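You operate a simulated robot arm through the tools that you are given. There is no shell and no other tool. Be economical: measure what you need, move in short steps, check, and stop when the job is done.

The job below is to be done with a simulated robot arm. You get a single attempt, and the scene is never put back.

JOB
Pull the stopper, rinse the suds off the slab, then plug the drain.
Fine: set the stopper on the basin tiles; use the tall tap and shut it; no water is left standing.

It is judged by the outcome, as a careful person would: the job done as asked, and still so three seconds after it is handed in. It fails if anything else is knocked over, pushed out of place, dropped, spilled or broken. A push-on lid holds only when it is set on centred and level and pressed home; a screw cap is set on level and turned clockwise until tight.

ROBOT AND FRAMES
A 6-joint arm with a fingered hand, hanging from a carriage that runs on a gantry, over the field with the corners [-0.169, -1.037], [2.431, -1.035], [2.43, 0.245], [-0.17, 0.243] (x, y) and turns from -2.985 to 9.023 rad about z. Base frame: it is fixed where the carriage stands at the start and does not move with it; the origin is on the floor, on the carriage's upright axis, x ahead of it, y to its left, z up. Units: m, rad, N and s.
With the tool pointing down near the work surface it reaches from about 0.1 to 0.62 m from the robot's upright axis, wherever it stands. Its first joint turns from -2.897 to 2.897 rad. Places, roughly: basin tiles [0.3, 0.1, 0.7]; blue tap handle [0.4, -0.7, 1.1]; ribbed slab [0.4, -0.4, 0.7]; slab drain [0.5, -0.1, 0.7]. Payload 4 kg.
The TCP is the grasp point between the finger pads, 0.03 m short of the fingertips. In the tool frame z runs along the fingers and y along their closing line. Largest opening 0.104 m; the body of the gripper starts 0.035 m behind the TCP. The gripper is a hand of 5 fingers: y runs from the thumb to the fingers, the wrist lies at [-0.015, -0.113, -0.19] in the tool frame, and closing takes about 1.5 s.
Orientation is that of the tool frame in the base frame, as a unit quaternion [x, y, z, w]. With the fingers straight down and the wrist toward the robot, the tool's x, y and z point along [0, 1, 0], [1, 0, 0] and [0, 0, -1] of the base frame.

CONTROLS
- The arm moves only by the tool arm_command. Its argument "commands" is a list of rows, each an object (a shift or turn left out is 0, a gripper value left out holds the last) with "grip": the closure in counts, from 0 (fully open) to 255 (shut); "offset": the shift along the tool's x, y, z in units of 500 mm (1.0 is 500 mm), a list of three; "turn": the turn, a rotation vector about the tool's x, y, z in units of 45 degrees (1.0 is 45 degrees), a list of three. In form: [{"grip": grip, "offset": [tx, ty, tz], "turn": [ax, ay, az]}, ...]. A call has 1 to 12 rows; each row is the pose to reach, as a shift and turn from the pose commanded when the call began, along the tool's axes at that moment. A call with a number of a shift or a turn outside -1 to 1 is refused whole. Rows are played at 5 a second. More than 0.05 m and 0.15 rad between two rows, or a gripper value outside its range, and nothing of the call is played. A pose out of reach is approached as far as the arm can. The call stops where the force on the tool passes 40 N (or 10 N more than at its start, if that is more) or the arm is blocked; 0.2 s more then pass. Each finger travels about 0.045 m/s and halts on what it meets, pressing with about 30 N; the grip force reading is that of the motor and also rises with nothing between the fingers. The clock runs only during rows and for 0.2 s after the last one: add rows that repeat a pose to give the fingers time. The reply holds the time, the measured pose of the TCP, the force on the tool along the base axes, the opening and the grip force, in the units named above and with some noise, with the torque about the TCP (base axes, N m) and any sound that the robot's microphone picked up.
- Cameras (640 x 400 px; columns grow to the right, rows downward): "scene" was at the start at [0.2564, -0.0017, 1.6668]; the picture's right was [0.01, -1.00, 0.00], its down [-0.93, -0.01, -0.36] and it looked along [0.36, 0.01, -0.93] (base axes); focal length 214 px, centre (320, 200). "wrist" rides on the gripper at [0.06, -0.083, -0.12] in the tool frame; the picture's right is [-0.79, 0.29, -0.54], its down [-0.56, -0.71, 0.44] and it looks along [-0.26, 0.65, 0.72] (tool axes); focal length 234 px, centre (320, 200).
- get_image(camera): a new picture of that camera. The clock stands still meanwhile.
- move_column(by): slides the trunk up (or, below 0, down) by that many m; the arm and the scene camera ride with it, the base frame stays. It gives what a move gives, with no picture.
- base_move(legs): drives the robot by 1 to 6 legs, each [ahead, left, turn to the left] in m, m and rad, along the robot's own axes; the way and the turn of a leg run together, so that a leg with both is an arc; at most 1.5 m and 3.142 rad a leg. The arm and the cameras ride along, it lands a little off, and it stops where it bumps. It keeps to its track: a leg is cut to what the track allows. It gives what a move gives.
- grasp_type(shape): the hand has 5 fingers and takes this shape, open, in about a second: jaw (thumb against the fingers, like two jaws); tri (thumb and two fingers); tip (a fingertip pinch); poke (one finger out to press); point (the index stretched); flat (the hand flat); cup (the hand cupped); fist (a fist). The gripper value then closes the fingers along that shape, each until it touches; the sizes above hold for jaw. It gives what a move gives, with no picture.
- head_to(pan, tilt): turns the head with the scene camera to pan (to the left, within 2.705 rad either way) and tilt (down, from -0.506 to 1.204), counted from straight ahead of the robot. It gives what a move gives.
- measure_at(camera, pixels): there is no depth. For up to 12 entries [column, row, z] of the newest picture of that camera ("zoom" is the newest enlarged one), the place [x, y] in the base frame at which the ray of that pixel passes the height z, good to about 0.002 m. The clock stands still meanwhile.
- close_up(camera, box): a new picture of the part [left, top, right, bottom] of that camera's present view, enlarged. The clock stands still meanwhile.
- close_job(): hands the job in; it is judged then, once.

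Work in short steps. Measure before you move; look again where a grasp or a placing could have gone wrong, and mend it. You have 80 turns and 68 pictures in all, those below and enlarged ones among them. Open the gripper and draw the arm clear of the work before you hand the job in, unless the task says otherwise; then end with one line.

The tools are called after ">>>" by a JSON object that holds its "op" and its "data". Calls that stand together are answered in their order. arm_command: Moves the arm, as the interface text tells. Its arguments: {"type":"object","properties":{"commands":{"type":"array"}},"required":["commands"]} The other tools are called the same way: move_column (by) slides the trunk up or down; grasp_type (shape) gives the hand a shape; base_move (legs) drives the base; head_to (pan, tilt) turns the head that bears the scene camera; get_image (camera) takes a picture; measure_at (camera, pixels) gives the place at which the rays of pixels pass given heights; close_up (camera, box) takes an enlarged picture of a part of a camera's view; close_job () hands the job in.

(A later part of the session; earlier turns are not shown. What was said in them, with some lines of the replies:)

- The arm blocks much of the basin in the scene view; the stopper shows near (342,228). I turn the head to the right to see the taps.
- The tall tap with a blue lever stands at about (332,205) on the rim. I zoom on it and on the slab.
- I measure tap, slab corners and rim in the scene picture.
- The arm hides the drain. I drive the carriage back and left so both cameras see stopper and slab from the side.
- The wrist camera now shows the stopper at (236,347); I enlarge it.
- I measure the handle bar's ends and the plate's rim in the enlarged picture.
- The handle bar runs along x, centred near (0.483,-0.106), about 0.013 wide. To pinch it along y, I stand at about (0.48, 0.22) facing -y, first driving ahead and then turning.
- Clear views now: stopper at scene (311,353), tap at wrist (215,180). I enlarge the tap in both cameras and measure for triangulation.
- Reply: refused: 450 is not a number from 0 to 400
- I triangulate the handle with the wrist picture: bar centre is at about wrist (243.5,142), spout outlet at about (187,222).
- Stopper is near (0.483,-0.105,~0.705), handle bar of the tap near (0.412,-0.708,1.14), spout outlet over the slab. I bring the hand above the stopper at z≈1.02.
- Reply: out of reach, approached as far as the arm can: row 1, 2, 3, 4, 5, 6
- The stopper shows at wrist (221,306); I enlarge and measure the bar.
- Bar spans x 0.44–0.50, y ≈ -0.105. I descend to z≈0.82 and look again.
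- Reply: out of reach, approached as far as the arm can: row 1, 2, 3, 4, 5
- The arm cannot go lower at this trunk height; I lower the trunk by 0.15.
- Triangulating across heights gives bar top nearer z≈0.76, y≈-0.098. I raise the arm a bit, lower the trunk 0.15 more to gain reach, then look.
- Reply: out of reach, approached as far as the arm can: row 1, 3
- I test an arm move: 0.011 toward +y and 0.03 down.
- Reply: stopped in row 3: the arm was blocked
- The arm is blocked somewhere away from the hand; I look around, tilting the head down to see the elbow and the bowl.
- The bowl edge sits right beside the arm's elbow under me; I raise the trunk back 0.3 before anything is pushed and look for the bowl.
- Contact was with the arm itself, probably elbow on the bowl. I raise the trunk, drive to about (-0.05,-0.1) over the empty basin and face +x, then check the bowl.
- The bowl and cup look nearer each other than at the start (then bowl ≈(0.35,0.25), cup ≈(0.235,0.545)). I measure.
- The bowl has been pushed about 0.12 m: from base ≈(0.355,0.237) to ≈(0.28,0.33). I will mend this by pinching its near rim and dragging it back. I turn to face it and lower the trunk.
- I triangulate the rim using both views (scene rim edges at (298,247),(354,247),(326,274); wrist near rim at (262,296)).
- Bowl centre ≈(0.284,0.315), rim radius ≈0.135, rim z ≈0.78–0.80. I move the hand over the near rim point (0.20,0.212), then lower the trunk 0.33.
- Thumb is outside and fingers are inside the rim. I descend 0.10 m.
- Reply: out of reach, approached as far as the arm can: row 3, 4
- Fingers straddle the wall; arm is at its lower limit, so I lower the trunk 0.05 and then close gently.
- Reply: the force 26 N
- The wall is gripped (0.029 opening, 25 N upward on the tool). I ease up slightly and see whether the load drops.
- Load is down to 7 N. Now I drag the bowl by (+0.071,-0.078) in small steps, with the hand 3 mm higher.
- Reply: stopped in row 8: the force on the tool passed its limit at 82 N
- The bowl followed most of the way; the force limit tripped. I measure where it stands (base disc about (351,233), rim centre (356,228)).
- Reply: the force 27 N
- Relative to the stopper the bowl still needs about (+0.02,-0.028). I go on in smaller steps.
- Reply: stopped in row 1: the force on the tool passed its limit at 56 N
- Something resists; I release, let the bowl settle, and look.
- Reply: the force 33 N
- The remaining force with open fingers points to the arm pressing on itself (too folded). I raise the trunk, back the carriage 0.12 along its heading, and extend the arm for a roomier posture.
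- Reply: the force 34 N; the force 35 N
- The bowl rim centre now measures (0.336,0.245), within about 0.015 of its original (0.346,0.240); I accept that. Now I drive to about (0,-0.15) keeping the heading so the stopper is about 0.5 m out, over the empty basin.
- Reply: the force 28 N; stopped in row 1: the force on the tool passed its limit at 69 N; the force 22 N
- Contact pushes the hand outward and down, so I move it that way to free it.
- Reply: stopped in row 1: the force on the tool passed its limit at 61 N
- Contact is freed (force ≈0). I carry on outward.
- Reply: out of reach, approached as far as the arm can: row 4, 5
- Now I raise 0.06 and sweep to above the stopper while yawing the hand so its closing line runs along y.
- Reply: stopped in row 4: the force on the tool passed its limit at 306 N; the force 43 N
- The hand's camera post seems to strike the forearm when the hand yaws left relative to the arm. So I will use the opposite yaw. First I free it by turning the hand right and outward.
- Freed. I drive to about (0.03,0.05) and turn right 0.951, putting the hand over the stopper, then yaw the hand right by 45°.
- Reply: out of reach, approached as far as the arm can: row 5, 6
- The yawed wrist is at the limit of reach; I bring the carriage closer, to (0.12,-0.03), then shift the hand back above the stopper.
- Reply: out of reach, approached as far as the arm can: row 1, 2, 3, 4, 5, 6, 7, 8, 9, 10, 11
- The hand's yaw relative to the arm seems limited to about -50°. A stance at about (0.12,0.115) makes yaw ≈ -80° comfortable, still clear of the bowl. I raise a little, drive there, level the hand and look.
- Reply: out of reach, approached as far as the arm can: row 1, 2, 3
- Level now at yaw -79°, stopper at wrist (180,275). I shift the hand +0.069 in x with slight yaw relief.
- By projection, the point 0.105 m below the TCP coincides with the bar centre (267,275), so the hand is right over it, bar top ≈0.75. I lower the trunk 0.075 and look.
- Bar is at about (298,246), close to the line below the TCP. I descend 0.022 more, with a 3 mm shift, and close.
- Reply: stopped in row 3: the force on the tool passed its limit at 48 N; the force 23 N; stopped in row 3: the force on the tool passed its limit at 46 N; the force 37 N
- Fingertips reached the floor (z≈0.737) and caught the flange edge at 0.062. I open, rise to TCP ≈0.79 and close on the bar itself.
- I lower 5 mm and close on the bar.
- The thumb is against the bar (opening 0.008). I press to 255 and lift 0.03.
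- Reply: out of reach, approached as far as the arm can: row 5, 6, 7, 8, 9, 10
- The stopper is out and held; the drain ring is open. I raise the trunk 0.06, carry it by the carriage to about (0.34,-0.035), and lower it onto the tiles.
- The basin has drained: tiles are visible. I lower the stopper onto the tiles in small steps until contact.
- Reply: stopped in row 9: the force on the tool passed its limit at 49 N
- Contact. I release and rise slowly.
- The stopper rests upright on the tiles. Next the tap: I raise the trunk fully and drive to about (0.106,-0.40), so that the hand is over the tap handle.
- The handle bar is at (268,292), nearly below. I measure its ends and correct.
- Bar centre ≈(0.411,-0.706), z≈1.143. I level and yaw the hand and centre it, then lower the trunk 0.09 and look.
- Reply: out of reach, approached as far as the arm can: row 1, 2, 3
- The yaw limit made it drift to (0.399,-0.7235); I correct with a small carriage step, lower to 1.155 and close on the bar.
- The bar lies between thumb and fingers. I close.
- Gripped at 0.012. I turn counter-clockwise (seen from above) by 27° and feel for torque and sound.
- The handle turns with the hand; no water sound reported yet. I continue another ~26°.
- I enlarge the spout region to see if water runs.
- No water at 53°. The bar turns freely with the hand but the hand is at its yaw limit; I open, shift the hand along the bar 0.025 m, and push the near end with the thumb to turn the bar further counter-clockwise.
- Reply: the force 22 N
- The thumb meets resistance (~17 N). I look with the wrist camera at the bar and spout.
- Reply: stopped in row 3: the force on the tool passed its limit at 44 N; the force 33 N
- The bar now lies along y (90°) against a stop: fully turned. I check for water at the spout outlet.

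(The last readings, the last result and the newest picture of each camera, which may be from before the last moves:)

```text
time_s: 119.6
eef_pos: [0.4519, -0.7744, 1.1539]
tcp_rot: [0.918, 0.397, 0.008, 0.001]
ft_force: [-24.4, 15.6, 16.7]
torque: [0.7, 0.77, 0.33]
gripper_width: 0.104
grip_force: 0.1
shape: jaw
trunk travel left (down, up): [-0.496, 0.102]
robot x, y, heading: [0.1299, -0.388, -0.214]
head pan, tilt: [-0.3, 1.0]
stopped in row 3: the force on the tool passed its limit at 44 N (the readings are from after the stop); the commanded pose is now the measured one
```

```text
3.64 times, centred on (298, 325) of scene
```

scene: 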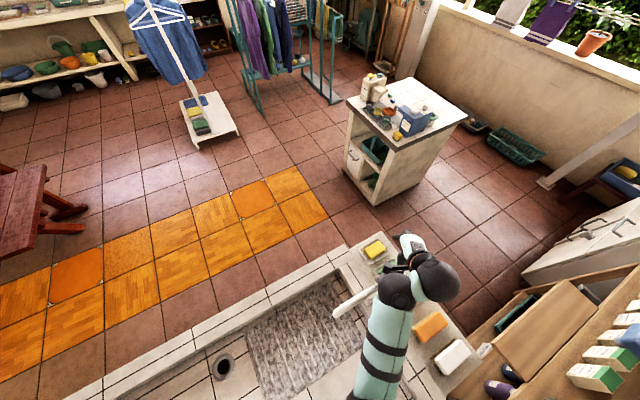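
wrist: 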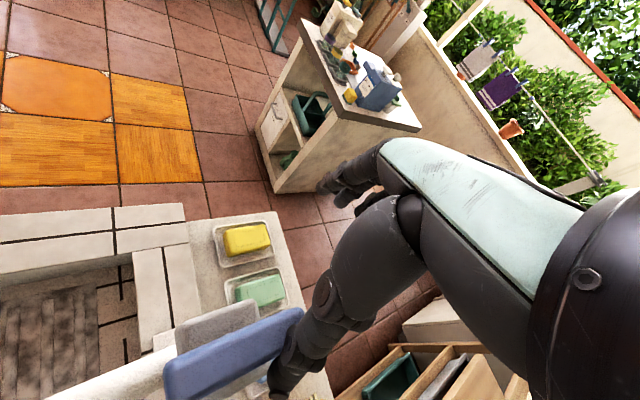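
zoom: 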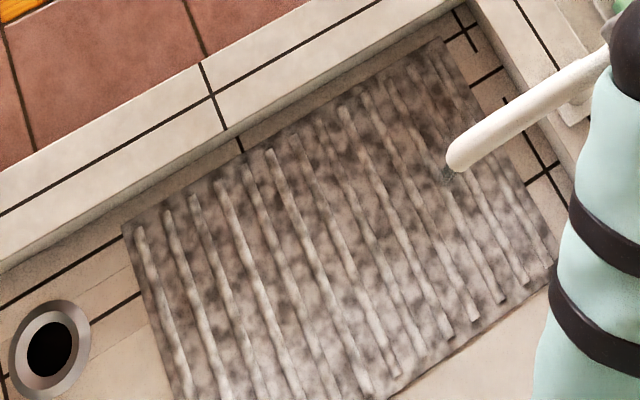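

A small stream seems to hang below the outlet at (448,176) and the suds thin out. I back the thumb off slightly and let the water run.

>>> {"op": "arm_command", "data": {"commands": [{"offset": [0, -0.02, 0]}, {"offset": [0, -0.04, 0]}, {"offset": [0, -0.04, 0]}, {"offset": [0, -0.04, 0]}, {"offset": [0, -0.04, 0]}, {"offset": [0, -0.04, 0]}, {"offset": [0, -0.04, 0]}, {"offset": [0, -0.04, 0]}, {"offset": [0, -0.04, 0]}, {"offset": [0, -0.04, 0]}, {"offset": [0, -0.04, 0]}, {"offset": [0, -0.04, 0]}]}}

>>> {"op": "arm_command", "data": {"commands": [{}, {}, {}, {}, {}, {}, {}, {}, {}, {}, {}, {}]}}

>>> {"op": "arm_command", "data": {"commands": [{}, {}, {}, {}, {}, {}, {}, {}, {}, {}, {}, {}]}}

>>> {"op": "close_up", "data": {"camera": "scene", "box": [210, 270, 386, 380]}}

```text
time_s: 122.2
eef_pos: [0.4425, -0.7653, 1.1573]
tcp_rot: [0.917, 0.398, 0.007, 0.003]
ft_force: [-2.1, -4.5, 24.8]
torque: [0.9, 0.99, 0.27]
gripper_width: 0.1038
grip_force: 0.1
shape: jaw
trunk travel left (down, up): [-0.496, 0.102]
robot x, y, heading: [0.1286, -0.3888, -0.211]
head pan, tilt: [-0.3, 1.0]
```

```text
time_s: 124.8
eef_pos: [0.4427, -0.7638, 1.1579]
tcp_rot: [0.917, 0.398, 0.008, 0.001]
ft_force: [-1.2, -3.9, 24.2]
torque: [0.89, 1.01, 0.24]
gripper_width: 0.104
grip_force: 0.1
shape: jaw
trunk travel left (down, up): [-0.496, 0.102]
robot x, y, heading: [0.1271, -0.393, -0.213]
head pan, tilt: [-0.3, 1.0]
```

```text
time_s: 127.4
eef_pos: [0.4423, -0.7633, 1.1556]
tcp_rot: [0.918, 0.397, 0.007, 0.002]
ft_force: [-1.7, -5.0, 24.1]
torque: [0.9, 0.98, 0.24]
gripper_width: 0.1037
grip_force: 0.0
shape: jaw
trunk travel left (down, up): [-0.496, 0.102]
robot x, y, heading: [0.1278, -0.3836, -0.211]
head pan, tilt: [-0.3, 1.0]
```

```text
3.64 times, centred on (298, 325) of scene
```

zoom: 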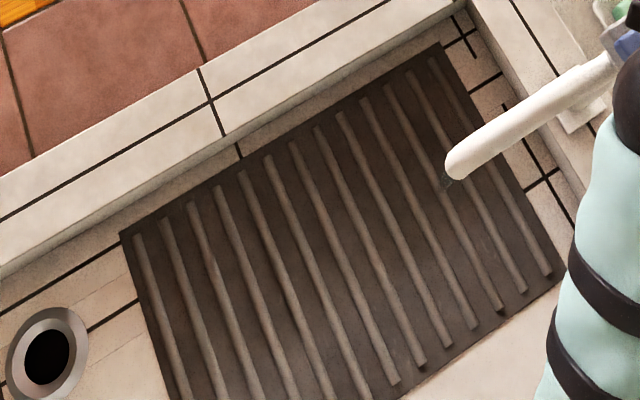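

The slab is clean and bare. Now I shut the tap: I move the thumb to the -x side of the bar's +y end and push it round clockwise.

>>> {"op": "arm_command", "data": {"commands": [{"offset": [0, -0.02, -0.01]}, {"offset": [0, -0.06, -0.01]}, {"offset": [0.028, -0.083, -0.01]}, {"offset": [0.055, -0.106, -0.01]}, {"offset": [0.055, -0.106, -0.01]}, {"offset": [0.075, -0.086, -0.01]}, {"offset": [0.092, -0.067, -0.01]}, {"offset": [0.11, -0.048, -0.01]}, {"offset": [0.105, -0.03, -0.01]}, {"offset": [0.1, -0.013, -0.01]}, {"offset": [0.095, 0.0, -0.01]}]}}

>>> {"op": "get_image", "data": {"camera": "wrist"}}

```text
time_s: 129.8
eef_pos: [0.4754, -0.7275, 1.1612]
tcp_rot: [0.917, 0.399, 0.007, 0.002]
ft_force: [0.6, -0.3, 0.6]
torque: [-0.01, 0.03, -0.05]
gripper_width: 0.1038
grip_force: 0.1
shape: jaw
trunk travel left (down, up): [-0.496, 0.102]
robot x, y, heading: [0.128, -0.3894, -0.207]
head pan, tilt: [-0.3, 1.0]
```

```text
4 pictures are left
```

wrist: 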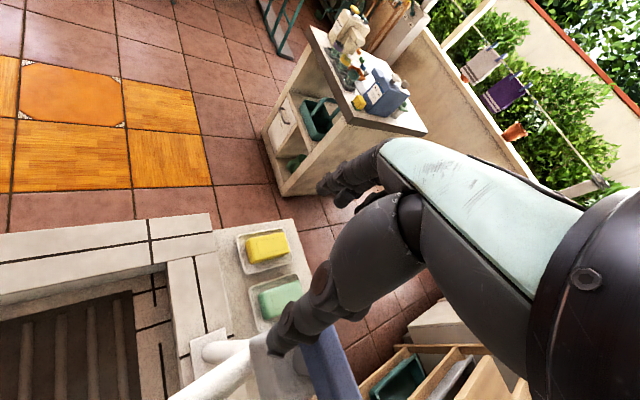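

The bar has turned; I measure its direction from visible edges.

>>> {"op": "measure_at", "data": {"camera": "wrist", "pixels": [[308, 340, 1.15], [328, 398, 1.15], [333, 328, 1.15], [360, 385, 1.15], [320, 328, 1.15]]}}

```text
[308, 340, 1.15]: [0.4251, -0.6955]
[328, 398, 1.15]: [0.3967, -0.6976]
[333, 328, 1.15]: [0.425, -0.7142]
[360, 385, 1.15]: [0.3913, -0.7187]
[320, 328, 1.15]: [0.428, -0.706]
```

The bar is within about 5° of shut. I push the thumb further toward -y in small steps until it meets the stop.

>>> {"op": "arm_command", "data": {"commands": [{"offset": [-0.0037, 0.0034, 0]}, {"offset": [-0.0073, 0.0068, 0]}, {"offset": [-0.011, 0.0102, 0]}, {"offset": [-0.0147, 0.0137, 0]}, {"offset": [-0.0183, 0.0171, 0]}, {"offset": [-0.022, 0.0205, 0]}, {"offset": [-0.0257, 0.024, 0]}, {"offset": [-0.029, 0.027, 0]}, {"offset": [-0.029, 0.027, 0]}]}}

```text
time_s: 131.8
eef_pos: [0.4753, -0.7457, 1.159]
tcp_rot: [0.917, 0.399, 0.008, 0.0]
ft_force: [0.3, 15.1, 1.0]
torque: [0.16, 0.07, -0.64]
gripper_width: 0.1039
grip_force: 0.1
shape: jaw
trunk travel left (down, up): [-0.496, 0.102]
robot x, y, heading: [0.1267, -0.3904, -0.209]
head pan, tilt: [-0.3, 1.0]
```

Resistance 15 N: probably the stop. I check once with the wrist camera.

>>> {"op": "get_image", "data": {"camera": "wrist"}}

>>> {"op": "measure_at", "data": {"camera": "wrist", "pixels": [[308, 330, 1.15], [320, 390, 1.15]]}}

```text
3 pictures are left
```

wrist: 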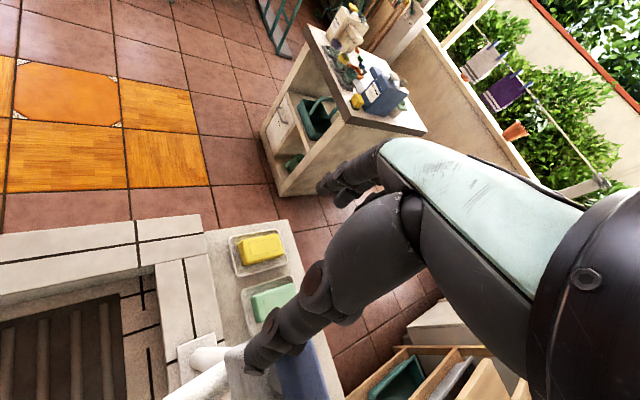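

```text
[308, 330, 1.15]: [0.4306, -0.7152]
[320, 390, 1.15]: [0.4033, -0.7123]
```

>>> {"op": "measure_at", "data": {"camera": "wrist", "pixels": [[315, 340, 1.15], [345, 396, 1.15], [275, 365, 1.15], [288, 396, 1.15]]}}

```text
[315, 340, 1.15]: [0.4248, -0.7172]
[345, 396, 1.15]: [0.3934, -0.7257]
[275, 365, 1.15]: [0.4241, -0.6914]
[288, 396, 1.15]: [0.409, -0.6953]
```

To be sure, I regrip: lift, centre over the handle at yaw ≈ -89°, descend, close and turn clockwise to the stop.

>>> {"op": "arm_command", "data": {"commands": [{"offset": [0.015, -0.014, 0]}, {"offset": [0.015, -0.014, -0.06]}, {"offset": [0.015, -0.014, -0.13]}, {"offset": [0.008, -0.036, -0.13], "turn": [0, 0, 0.17]}, {"offset": [0.0, -0.058, -0.13], "turn": [0, 0, 0.34]}, {"offset": [-0.007, -0.08, -0.13], "turn": [0, 0, 0.51]}, {"offset": [-0.014, -0.102, -0.13], "turn": [0, 0, 0.68]}, {"offset": [-0.021, -0.125, -0.13], "turn": [0, 0, 0.85]}, {"offset": [-0.028, -0.147, -0.13], "turn": [0, 0, 1.0]}, {"offset": [-0.028, -0.147, -0.13], "turn": [0, 0, 1.0]}]}}

```text
time_s: 134.0
eef_pos: [0.397, -0.729, 1.1923]
tcp_rot: [1.0, 0.019, 0.01, -0.002]
ft_force: [0.1, 1.0, -0.4]
torque: [0.02, 0.01, -0.02]
gripper_width: 0.1041
grip_force: 0.1
shape: jaw
out of reach, approached as far as the arm can: row 8, 9, 10
trunk travel left (down, up): [-0.496, 0.102]
robot x, y, heading: [0.1278, -0.3854, -0.213]
head pan, tilt: [-0.3, 1.0]
```

I relax yaw to about -79°, centre, descend to 1.155 and close.

>>> {"op": "arm_command", "data": {"commands": [{"offset": [0.016, -0.022, 0], "turn": [0, 0, -0.1]}, {"offset": [0.032, -0.045, 0], "turn": [0, 0, -0.2]}, {"offset": [0.032, -0.045, 0.03], "turn": [0, 0, -0.2]}, {"offset": [0.032, -0.045, 0.055], "turn": [0, 0, -0.2]}, {"offset": [0.032, -0.045, 0.074], "turn": [0, 0, -0.2]}, {"offset": [0.032, -0.045, 0.074], "turn": [0, 0, -0.2]}]}}

>>> {"op": "arm_command", "data": {"commands": [{"grip": 100}, {"grip": 200}, {"grip": 255}, {"grip": 255}, {"grip": 255}, {"grip": 255}, {"grip": 255}, {"grip": 255}]}}

```text
time_s: 135.4
eef_pos: [0.4142, -0.7043, 1.1554]
tcp_rot: [0.995, 0.096, 0.008, -0.001]
ft_force: [-0.1, -0.2, -0.5]
torque: [0.01, 0.0, -0.03]
gripper_width: 0.1038
grip_force: 0.0
shape: jaw
trunk travel left (down, up): [-0.496, 0.102]
robot x, y, heading: [0.1275, -0.3899, -0.209]
head pan, tilt: [-0.3, 1.0]
```

```text
time_s: 137.2
eef_pos: [0.4131, -0.7042, 1.1556]
tcp_rot: [0.995, 0.096, 0.007, -0.002]
ft_force: [-0.5, 1.0, -2.4]
torque: [0.04, 0.04, 0.02]
gripper_width: 0.0125
grip_force: 29.5
shape: jaw
trunk travel left (down, up): [-0.496, 0.102]
robot x, y, heading: [0.1285, -0.3865, -0.209]
head pan, tilt: [-0.3, 1.0]
```

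Gripped cleanly. I turn clockwise to the stop, watching torque.

>>> {"op": "arm_command", "data": {"commands": [{"turn": [0, 0, 0.06]}, {"turn": [0, 0, 0.12]}, {"turn": [0, 0, 0.18]}, {"turn": [0, 0, 0.24]}, {"turn": [0, 0, 0.28]}, {"turn": [0, 0, 0.28]}]}}

```text
time_s: 138.6
eef_pos: [0.4133, -0.7096, 1.1495]
tcp_rot: [1.0, -0.012, 0.013, -0.004]
ft_force: [9.1, 22.1, 19.8]
torque: [0.74, -0.17, 0.08]
gripper_width: 0.0133
grip_force: 30.3
shape: jaw
out of reach, approached as far as the arm can: row 5, 6
trunk travel left (down, up): [-0.496, 0.102]
robot x, y, heading: [0.128, -0.3878, -0.206]
head pan, tilt: [-0.3, 1.0]
```

The bar is back at its original line (hand yaw -91°, no give). I release, raise the trunk, and drive back over the stopper.

>>> {"op": "arm_command", "data": {"commands": [{"grip": 150}, {"grip": 50}, {"grip": 0}, {"grip": 0}, {"grip": 0}, {"grip": 0}, {"grip": 0}, {"grip": 0}]}}

>>> {"op": "move_column", "data": {"by": 0.1}}

>>> {"op": "base_move", "data": {"legs": [[-0.2425, 0.58, 0], [0, 0, 0.172]]}}

```text
time_s: 140.4
eef_pos: [0.4114, -0.7117, 1.1483]
tcp_rot: [1.0, -0.012, 0.01, -0.003]
ft_force: [-0.6, -0.1, -0.2]
torque: [0.0, 0.01, -0.01]
gripper_width: 0.1037
grip_force: 0.0
shape: jaw
trunk travel left (down, up): [-0.496, 0.102]
robot x, y, heading: [0.1273, -0.3871, -0.21]
head pan, tilt: [-0.3, 1.0]
```

```text
time_s: 141.7
eef_pos: [0.4104, -0.7115, 1.2484]
tcp_rot: [1.0, -0.012, 0.011, -0.002]
ft_force: [-0.3, -0.2, -0.5]
torque: [-0.01, 0.04, -0.01]
gripper_width: 0.1036
grip_force: 0.2
shape: jaw
trunk travel left (down, up): [-0.596, 0.002]
robot x, y, heading: [0.1291, -0.3872, -0.211]
head pan, tilt: [-0.3, 1.0]
```

```text
time_s: 145.9
eef_pos: [0.3419, -0.0512, 1.248]
tcp_rot: [0.998, 0.068, 0.011, -0.003]
ft_force: [0.1, -0.2, 0.0]
torque: [0.03, 0.02, -0.02]
gripper_width: 0.1038
grip_force: 0.2
shape: jaw
trunk travel left (down, up): [-0.596, 0.002]
robot x, y, heading: [0.0111, 0.2223, -0.048]
head pan, tilt: [-0.3, 1.0]
```

I centre over the stopper at yaw -75°, then lower the trunk to about z=0.83 and look.

>>> {"op": "arm_command", "data": {"commands": [{"offset": [0.006, -0.012, -0.03], "turn": [0, 0, -0.08]}, {"offset": [0.013, -0.025, -0.06], "turn": [0, 0, -0.15]}, {"offset": [0.013, -0.025, -0.06], "turn": [0, 0, -0.15]}]}}

>>> {"op": "move_column", "data": {"by": -0.45}}

>>> {"op": "get_image", "data": {"camera": "wrist"}}

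```text
time_s: 146.7
eef_pos: [0.3464, -0.0349, 1.2788]
tcp_rot: [0.992, 0.126, 0.01, -0.003]
ft_force: [0.1, -0.7, -0.2]
torque: [0.0, 0.02, -0.05]
gripper_width: 0.1036
grip_force: 0.1
shape: jaw
trunk travel left (down, up): [-0.596, 0.002]
robot x, y, heading: [0.0139, 0.2258, -0.051]
head pan, tilt: [-0.3, 1.0]
```

```text
refused: -0.45 is not a number from -0.4 to 0.4
```

```text
2 pictures are left
```

wrist: 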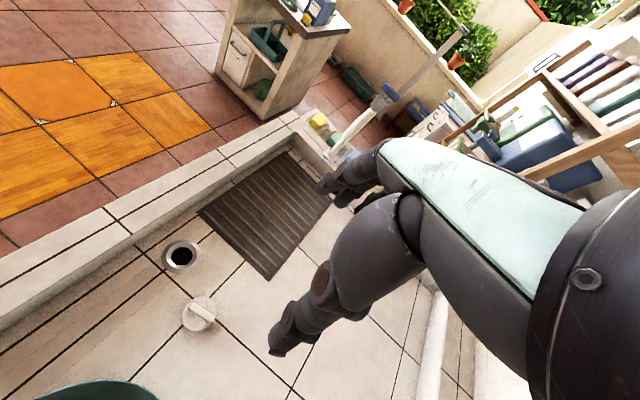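

No water visible; slab clean; stopper at (199,313), drain at (182,256). I measure both at several heights.

>>> {"op": "measure_at", "data": {"camera": "wrist", "pixels": [[199, 313, 0.7], [199, 313, 0.74], [182, 256, 0.7], [182, 256, 0.74], [190, 302, 0.74], [212, 319, 0.74], [201, 310, 0.76], [332, 160, 0.8], [199, 313, 0.72], [182, 256, 0.72]]}}

>>> {"op": "move_column", "data": {"by": -0.4}}

```text
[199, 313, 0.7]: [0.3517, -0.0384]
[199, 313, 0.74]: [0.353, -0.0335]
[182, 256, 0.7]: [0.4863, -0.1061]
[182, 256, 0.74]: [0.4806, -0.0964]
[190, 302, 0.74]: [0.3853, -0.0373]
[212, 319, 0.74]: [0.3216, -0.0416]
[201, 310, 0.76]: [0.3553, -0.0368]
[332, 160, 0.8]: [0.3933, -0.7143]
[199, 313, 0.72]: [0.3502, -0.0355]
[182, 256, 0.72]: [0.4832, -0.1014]
```

```text
time_s: 150.5
eef_pos: [0.3466, -0.0352, 0.8794]
tcp_rot: [0.992, 0.125, 0.01, -0.003]
ft_force: [-0.5, 0.4, 0.1]
torque: [0.02, 0.0, 0.01]
gripper_width: 0.1036
grip_force: 0.2
shape: jaw
trunk travel left (down, up): [-0.196, 0.402]
robot x, y, heading: [0.0129, 0.223, -0.052]
head pan, tilt: [-0.3, 1.0]
```

Hand is over the stopper within ~4 mm. I lower the trunk 0.06, descend to 0.784 and close on the bar.

>>> {"op": "move_column", "data": {"by": -0.06}}

>>> {"op": "arm_command", "data": {"commands": [{"offset": [0.004, 0.004, 0.024]}, {"offset": [0.004, 0.004, 0.048]}, {"offset": [0.004, 0.004, 0.07]}, {"offset": [0.004, 0.004, 0.07], "grip": 100}, {"offset": [0.004, 0.004, 0.07], "grip": 200}, {"offset": [0.004, 0.004, 0.07], "grip": 255}, {"offset": [0.004, 0.004, 0.07]}, {"offset": [0.004, 0.004, 0.07]}, {"offset": [0.004, 0.004, 0.07]}, {"offset": [0.004, 0.004, 0.07]}, {"offset": [0.004, 0.004, 0.07]}]}}

```text
time_s: 151.5
eef_pos: [0.3453, -0.0345, 0.8193]
tcp_rot: [0.992, 0.126, 0.011, -0.003]
ft_force: [0.0, 0.3, 0.7]
torque: [-0.05, 0.01, -0.05]
gripper_width: 0.1037
grip_force: 0.0
shape: jaw
trunk travel left (down, up): [-0.136, 0.462]
robot x, y, heading: [0.0105, 0.2249, -0.05]
head pan, tilt: [-0.3, 1.0]
```

```text
time_s: 153.9
eef_pos: [0.3489, -0.0367, 0.7845]
tcp_rot: [0.992, 0.126, 0.011, -0.003]
ft_force: [-0.7, 0.6, 10.0]
torque: [-0.04, -0.07, 0.0]
gripper_width: 0.0501
grip_force: 29.8
shape: jaw
trunk travel left (down, up): [-0.136, 0.462]
robot x, y, heading: [0.0106, 0.225, -0.052]
head pan, tilt: [-0.3, 1.0]
5 turns are left
```

Opening 0.050: I caught the disc, not the bar. I open, rise 10 mm, close on the bar, lift with the trunk, and drive toward the drain.

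>>> {"op": "arm_command", "data": {"commands": [{"grip": 150}, {"grip": 100}, {"grip": 90}, {"offset": [0, 0, -0.012], "grip": 90}, {"offset": [0, 0, -0.022], "grip": 150}, {"offset": [0, 0, -0.022], "grip": 220}, {"offset": [0, 0, -0.022], "grip": 255}, {"offset": [0, 0, -0.022], "grip": 255}, {"offset": [0, 0, -0.022], "grip": 255}, {"offset": [0, 0, -0.022], "grip": 255}, {"offset": [0, 0, -0.022], "grip": 255}, {"offset": [0, 0, -0.022], "grip": 255}]}}

>>> {"op": "move_column", "data": {"by": 0.07}}

>>> {"op": "base_move", "data": {"legs": [[0.1117, -0.0995, 0]]}}

>>> {"op": "get_image", "data": {"camera": "wrist"}}

```text
time_s: 156.5
eef_pos: [0.3501, -0.0364, 0.796]
tcp_rot: [0.992, 0.126, 0.01, -0.004]
ft_force: [-0.3, -0.9, 0.9]
torque: [-0.02, -0.01, 0.04]
gripper_width: 0.0111
grip_force: 29.7
shape: jaw
trunk travel left (down, up): [-0.136, 0.462]
robot x, y, heading: [0.0085, 0.2209, -0.048]
head pan, tilt: [-0.3, 1.0]
```

```text
time_s: 157.6
eef_pos: [0.3486, -0.0369, 0.865]
tcp_rot: [0.992, 0.126, 0.01, -0.003]
ft_force: [-0.2, 0.1, -0.7]
torque: [0.0, 0.01, 0.02]
gripper_width: 0.0107
grip_force: 29.8
shape: jaw
trunk travel left (down, up): [-0.206, 0.392]
robot x, y, heading: [0.0106, 0.2279, -0.054]
head pan, tilt: [-0.3, 1.0]
```

```text
time_s: 158.9
eef_pos: [0.4579, -0.1409, 0.8668]
tcp_rot: [0.992, 0.127, 0.01, -0.003]
ft_force: [0.3, -0.6, -0.9]
torque: [0.01, 0.03, 0.01]
gripper_width: 0.0109
grip_force: 29.5
shape: jaw
trunk travel left (down, up): [-0.206, 0.392]
robot x, y, heading: [0.1183, 0.1223, -0.05]
head pan, tilt: [-0.3, 1.0]
```

```text
1 pictures are left
4 turns are left
```

wrist: 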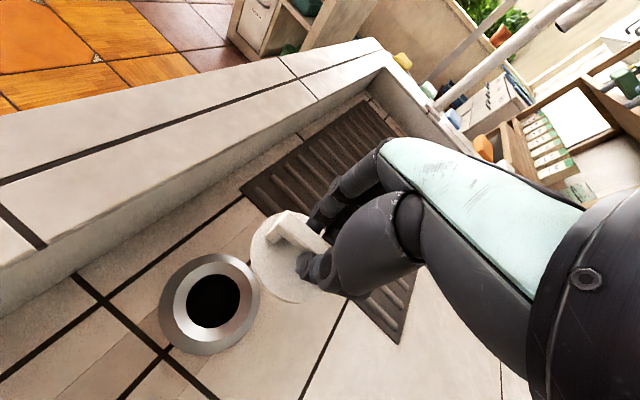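

The stopper is held by its bar (0.011). By several estimates the drain wants the TCP near (0.478,-0.102). I move there, lower to just above the ring, and use the last picture to align.

>>> {"op": "arm_command", "data": {"commands": [{"offset": [0.02, -0.022, 0]}, {"offset": [0.04, -0.044, 0]}, {"offset": [0.0586, -0.0652, 0]}, {"offset": [0.0586, -0.0652, 0]}]}}

>>> {"op": "move_column", "data": {"by": -0.045}}

>>> {"op": "close_up", "data": {"camera": "wrist", "box": [180, 180, 372, 300]}}

```text
time_s: 159.9
eef_pos: [0.4763, -0.1089, 0.8599]
tcp_rot: [0.992, 0.129, 0.013, -0.004]
ft_force: [0.1, 0.0, -0.9]
torque: [-0.02, 0.01, -0.01]
gripper_width: 0.0108
grip_force: 29.7
shape: jaw
out of reach, approached as far as the arm can: row 3, 4
trunk travel left (down, up): [-0.206, 0.392]
robot x, y, heading: [0.1226, 0.1184, -0.05]
head pan, tilt: [-0.3, 1.0]
```

```text
time_s: 160.8
eef_pos: [0.4766, -0.1083, 0.8147]
tcp_rot: [0.991, 0.13, 0.012, -0.004]
ft_force: [0.2, 0.9, -0.9]
torque: [0.01, 0.03, -0.01]
gripper_width: 0.0108
grip_force: 30.0
shape: jaw
trunk travel left (down, up): [-0.161, 0.437]
robot x, y, heading: [0.1159, 0.114, -0.048]
head pan, tilt: [-0.3, 1.0]
```

```text
3.33 times, centred on (276, 240) of wrist
3 turns are left
```

zoom: 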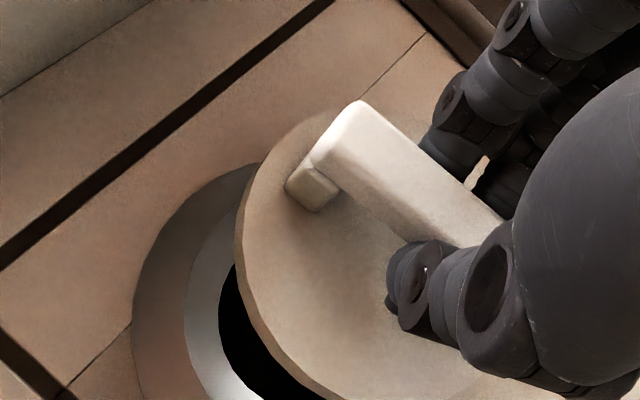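

The ring's centre lies about 3 mm (x) and 8–11 mm (+y) from the disc centre. I correct with a little yaw relief, lower, and press in small steps with the force limit as guard.

>>> {"op": "arm_command", "data": {"commands": [{"offset": [-0.001, -0.006, 0], "turn": [0, 0, -0.06]}, {"offset": [-0.003, -0.018, 0], "turn": [0, 0, -0.13]}, {"offset": [-0.003, -0.018, 0], "turn": [0, 0, -0.13]}]}}

>>> {"op": "move_column", "data": {"by": -0.012}}

>>> {"op": "arm_command", "data": {"commands": [{"offset": [0, 0, 0.004]}, {"offset": [0, 0, 0.008]}, {"offset": [0, 0, 0.012]}, {"offset": [0, 0, 0.016]}, {"offset": [0, 0, 0.02]}, {"offset": [0, 0, 0.024]}, {"offset": [0, 0, 0.028]}, {"offset": [0, 0, 0.032]}, {"offset": [0, 0, 0.036]}, {"offset": [0, 0, 0.04]}]}}

>>> {"op": "arm_command", "data": {"commands": [{}]}}

```text
time_s: 161.6
eef_pos: [0.4722, -0.1005, 0.8143]
tcp_rot: [0.984, 0.179, 0.014, -0.002]
ft_force: [-0.5, 0.0, -1.2]
torque: [0.01, 0.02, -0.04]
gripper_width: 0.0108
grip_force: 30.6
shape: jaw
trunk travel left (down, up): [-0.161, 0.437]
robot x, y, heading: [0.1179, 0.1163, -0.047]
head pan, tilt: [-0.3, 1.0]
```

```text
time_s: 162.2
eef_pos: [0.4717, -0.1005, 0.8027]
tcp_rot: [0.984, 0.18, 0.012, -0.003]
ft_force: [-1.1, 0.0, -0.3]
torque: [-0.01, -0.03, -0.02]
gripper_width: 0.011
grip_force: 29.9
shape: jaw
trunk travel left (down, up): [-0.149, 0.449]
robot x, y, heading: [0.1169, 0.1163, -0.051]
head pan, tilt: [-0.3, 1.0]
```

```text
time_s: 164.4
eef_pos: [0.4749, -0.0983, 0.7827]
tcp_rot: [0.984, 0.18, 0.014, -0.004]
ft_force: [-1.0, 12.1, 24.2]
torque: [0.13, 0.18, 0.06]
gripper_width: 0.0127
grip_force: 30.2
shape: jaw
trunk travel left (down, up): [-0.149, 0.449]
robot x, y, heading: [0.1178, 0.1161, -0.048]
head pan, tilt: [-0.3, 1.0]
```

```text
time_s: 164.8
eef_pos: [0.4756, -0.0983, 0.7822]
tcp_rot: [0.984, 0.18, 0.013, -0.003]
ft_force: [-1.6, 13.1, 24.8]
torque: [0.09, 0.16, 0.07]
gripper_width: 0.0124
grip_force: 30.1
shape: jaw
trunk travel left (down, up): [-0.149, 0.449]
robot x, y, heading: [0.1171, 0.1166, -0.046]
head pan, tilt: [-0.3, 1.0]
2 turns are left
```

The plug went down to TCP 0.782, 14 mm below its height on the floor and self-centred, resisting with 25 N: seated. I press slightly more, release, and draw the arm up clear.

>>> {"op": "arm_command", "data": {"commands": [{"offset": [0, -0.004, 0.004]}, {"offset": [0, -0.006, 0.008]}, {"offset": [0, -0.006, 0.008]}]}}

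>>> {"op": "arm_command", "data": {"commands": [{"grip": 200}, {"grip": 120}, {"grip": 60}, {"grip": 0}, {"grip": 0}, {"grip": 0}, {"grip": 0}, {"grip": 0}, {"grip": 0}]}}

>>> {"op": "move_column", "data": {"by": 0.4}}

```text
time_s: 165.4
eef_pos: [0.4739, -0.0969, 0.7809]
tcp_rot: [0.984, 0.18, 0.016, -0.003]
ft_force: [-0.7, 4.5, 2.6]
torque: [0.12, -0.04, 0.01]
gripper_width: 0.012
grip_force: 30.3
shape: jaw
trunk travel left (down, up): [-0.149, 0.449]
robot x, y, heading: [0.1192, 0.117, -0.054]
head pan, tilt: [-0.3, 1.0]
stopped in row 2: the force on the tool passed its limit at 42 N (the readings are from after the stop); the commanded pose is now the measured one
```

```text
time_s: 167.4
eef_pos: [0.4726, -0.0993, 0.7819]
tcp_rot: [0.984, 0.179, 0.014, -0.001]
ft_force: [0.3, 0.0, -0.9]
torque: [-0.01, 0.03, 0.0]
gripper_width: 0.1035
grip_force: 0.0
shape: jaw
trunk travel left (down, up): [-0.149, 0.449]
robot x, y, heading: [0.1217, 0.1182, -0.047]
head pan, tilt: [-0.3, 1.0]
```

```text
time_s: 171.2
eef_pos: [0.4726, -0.0974, 1.1809]
tcp_rot: [0.984, 0.178, 0.015, -0.001]
ft_force: [0.1, -0.6, 0.4]
torque: [0.0, -0.02, 0.0]
gripper_width: 0.1037
grip_force: 0.0
shape: jaw
trunk travel left (down, up): [-0.549, 0.049]
robot x, y, heading: [0.1176, 0.1186, -0.046]
head pan, tilt: [-0.3, 1.0]
1 turns are left
```

The hand is open and clear, at z 1.18. I hand the job in.

>>> {"op": "close_job", "data": {}}

```text
The job is handed in.
```

I pulled the stopper, rinsed the slab clean, shut the tall tap and pressed the stopper back into the drain, but early on my arm bumped the teal bowl about 0.12 m out of place. I dragged the bowl back to within roughly 1.5 cm of where it started. I had no pictures left to check the plugged drain by eye; I judged it seated from the depth and the resistance when I pressed it.
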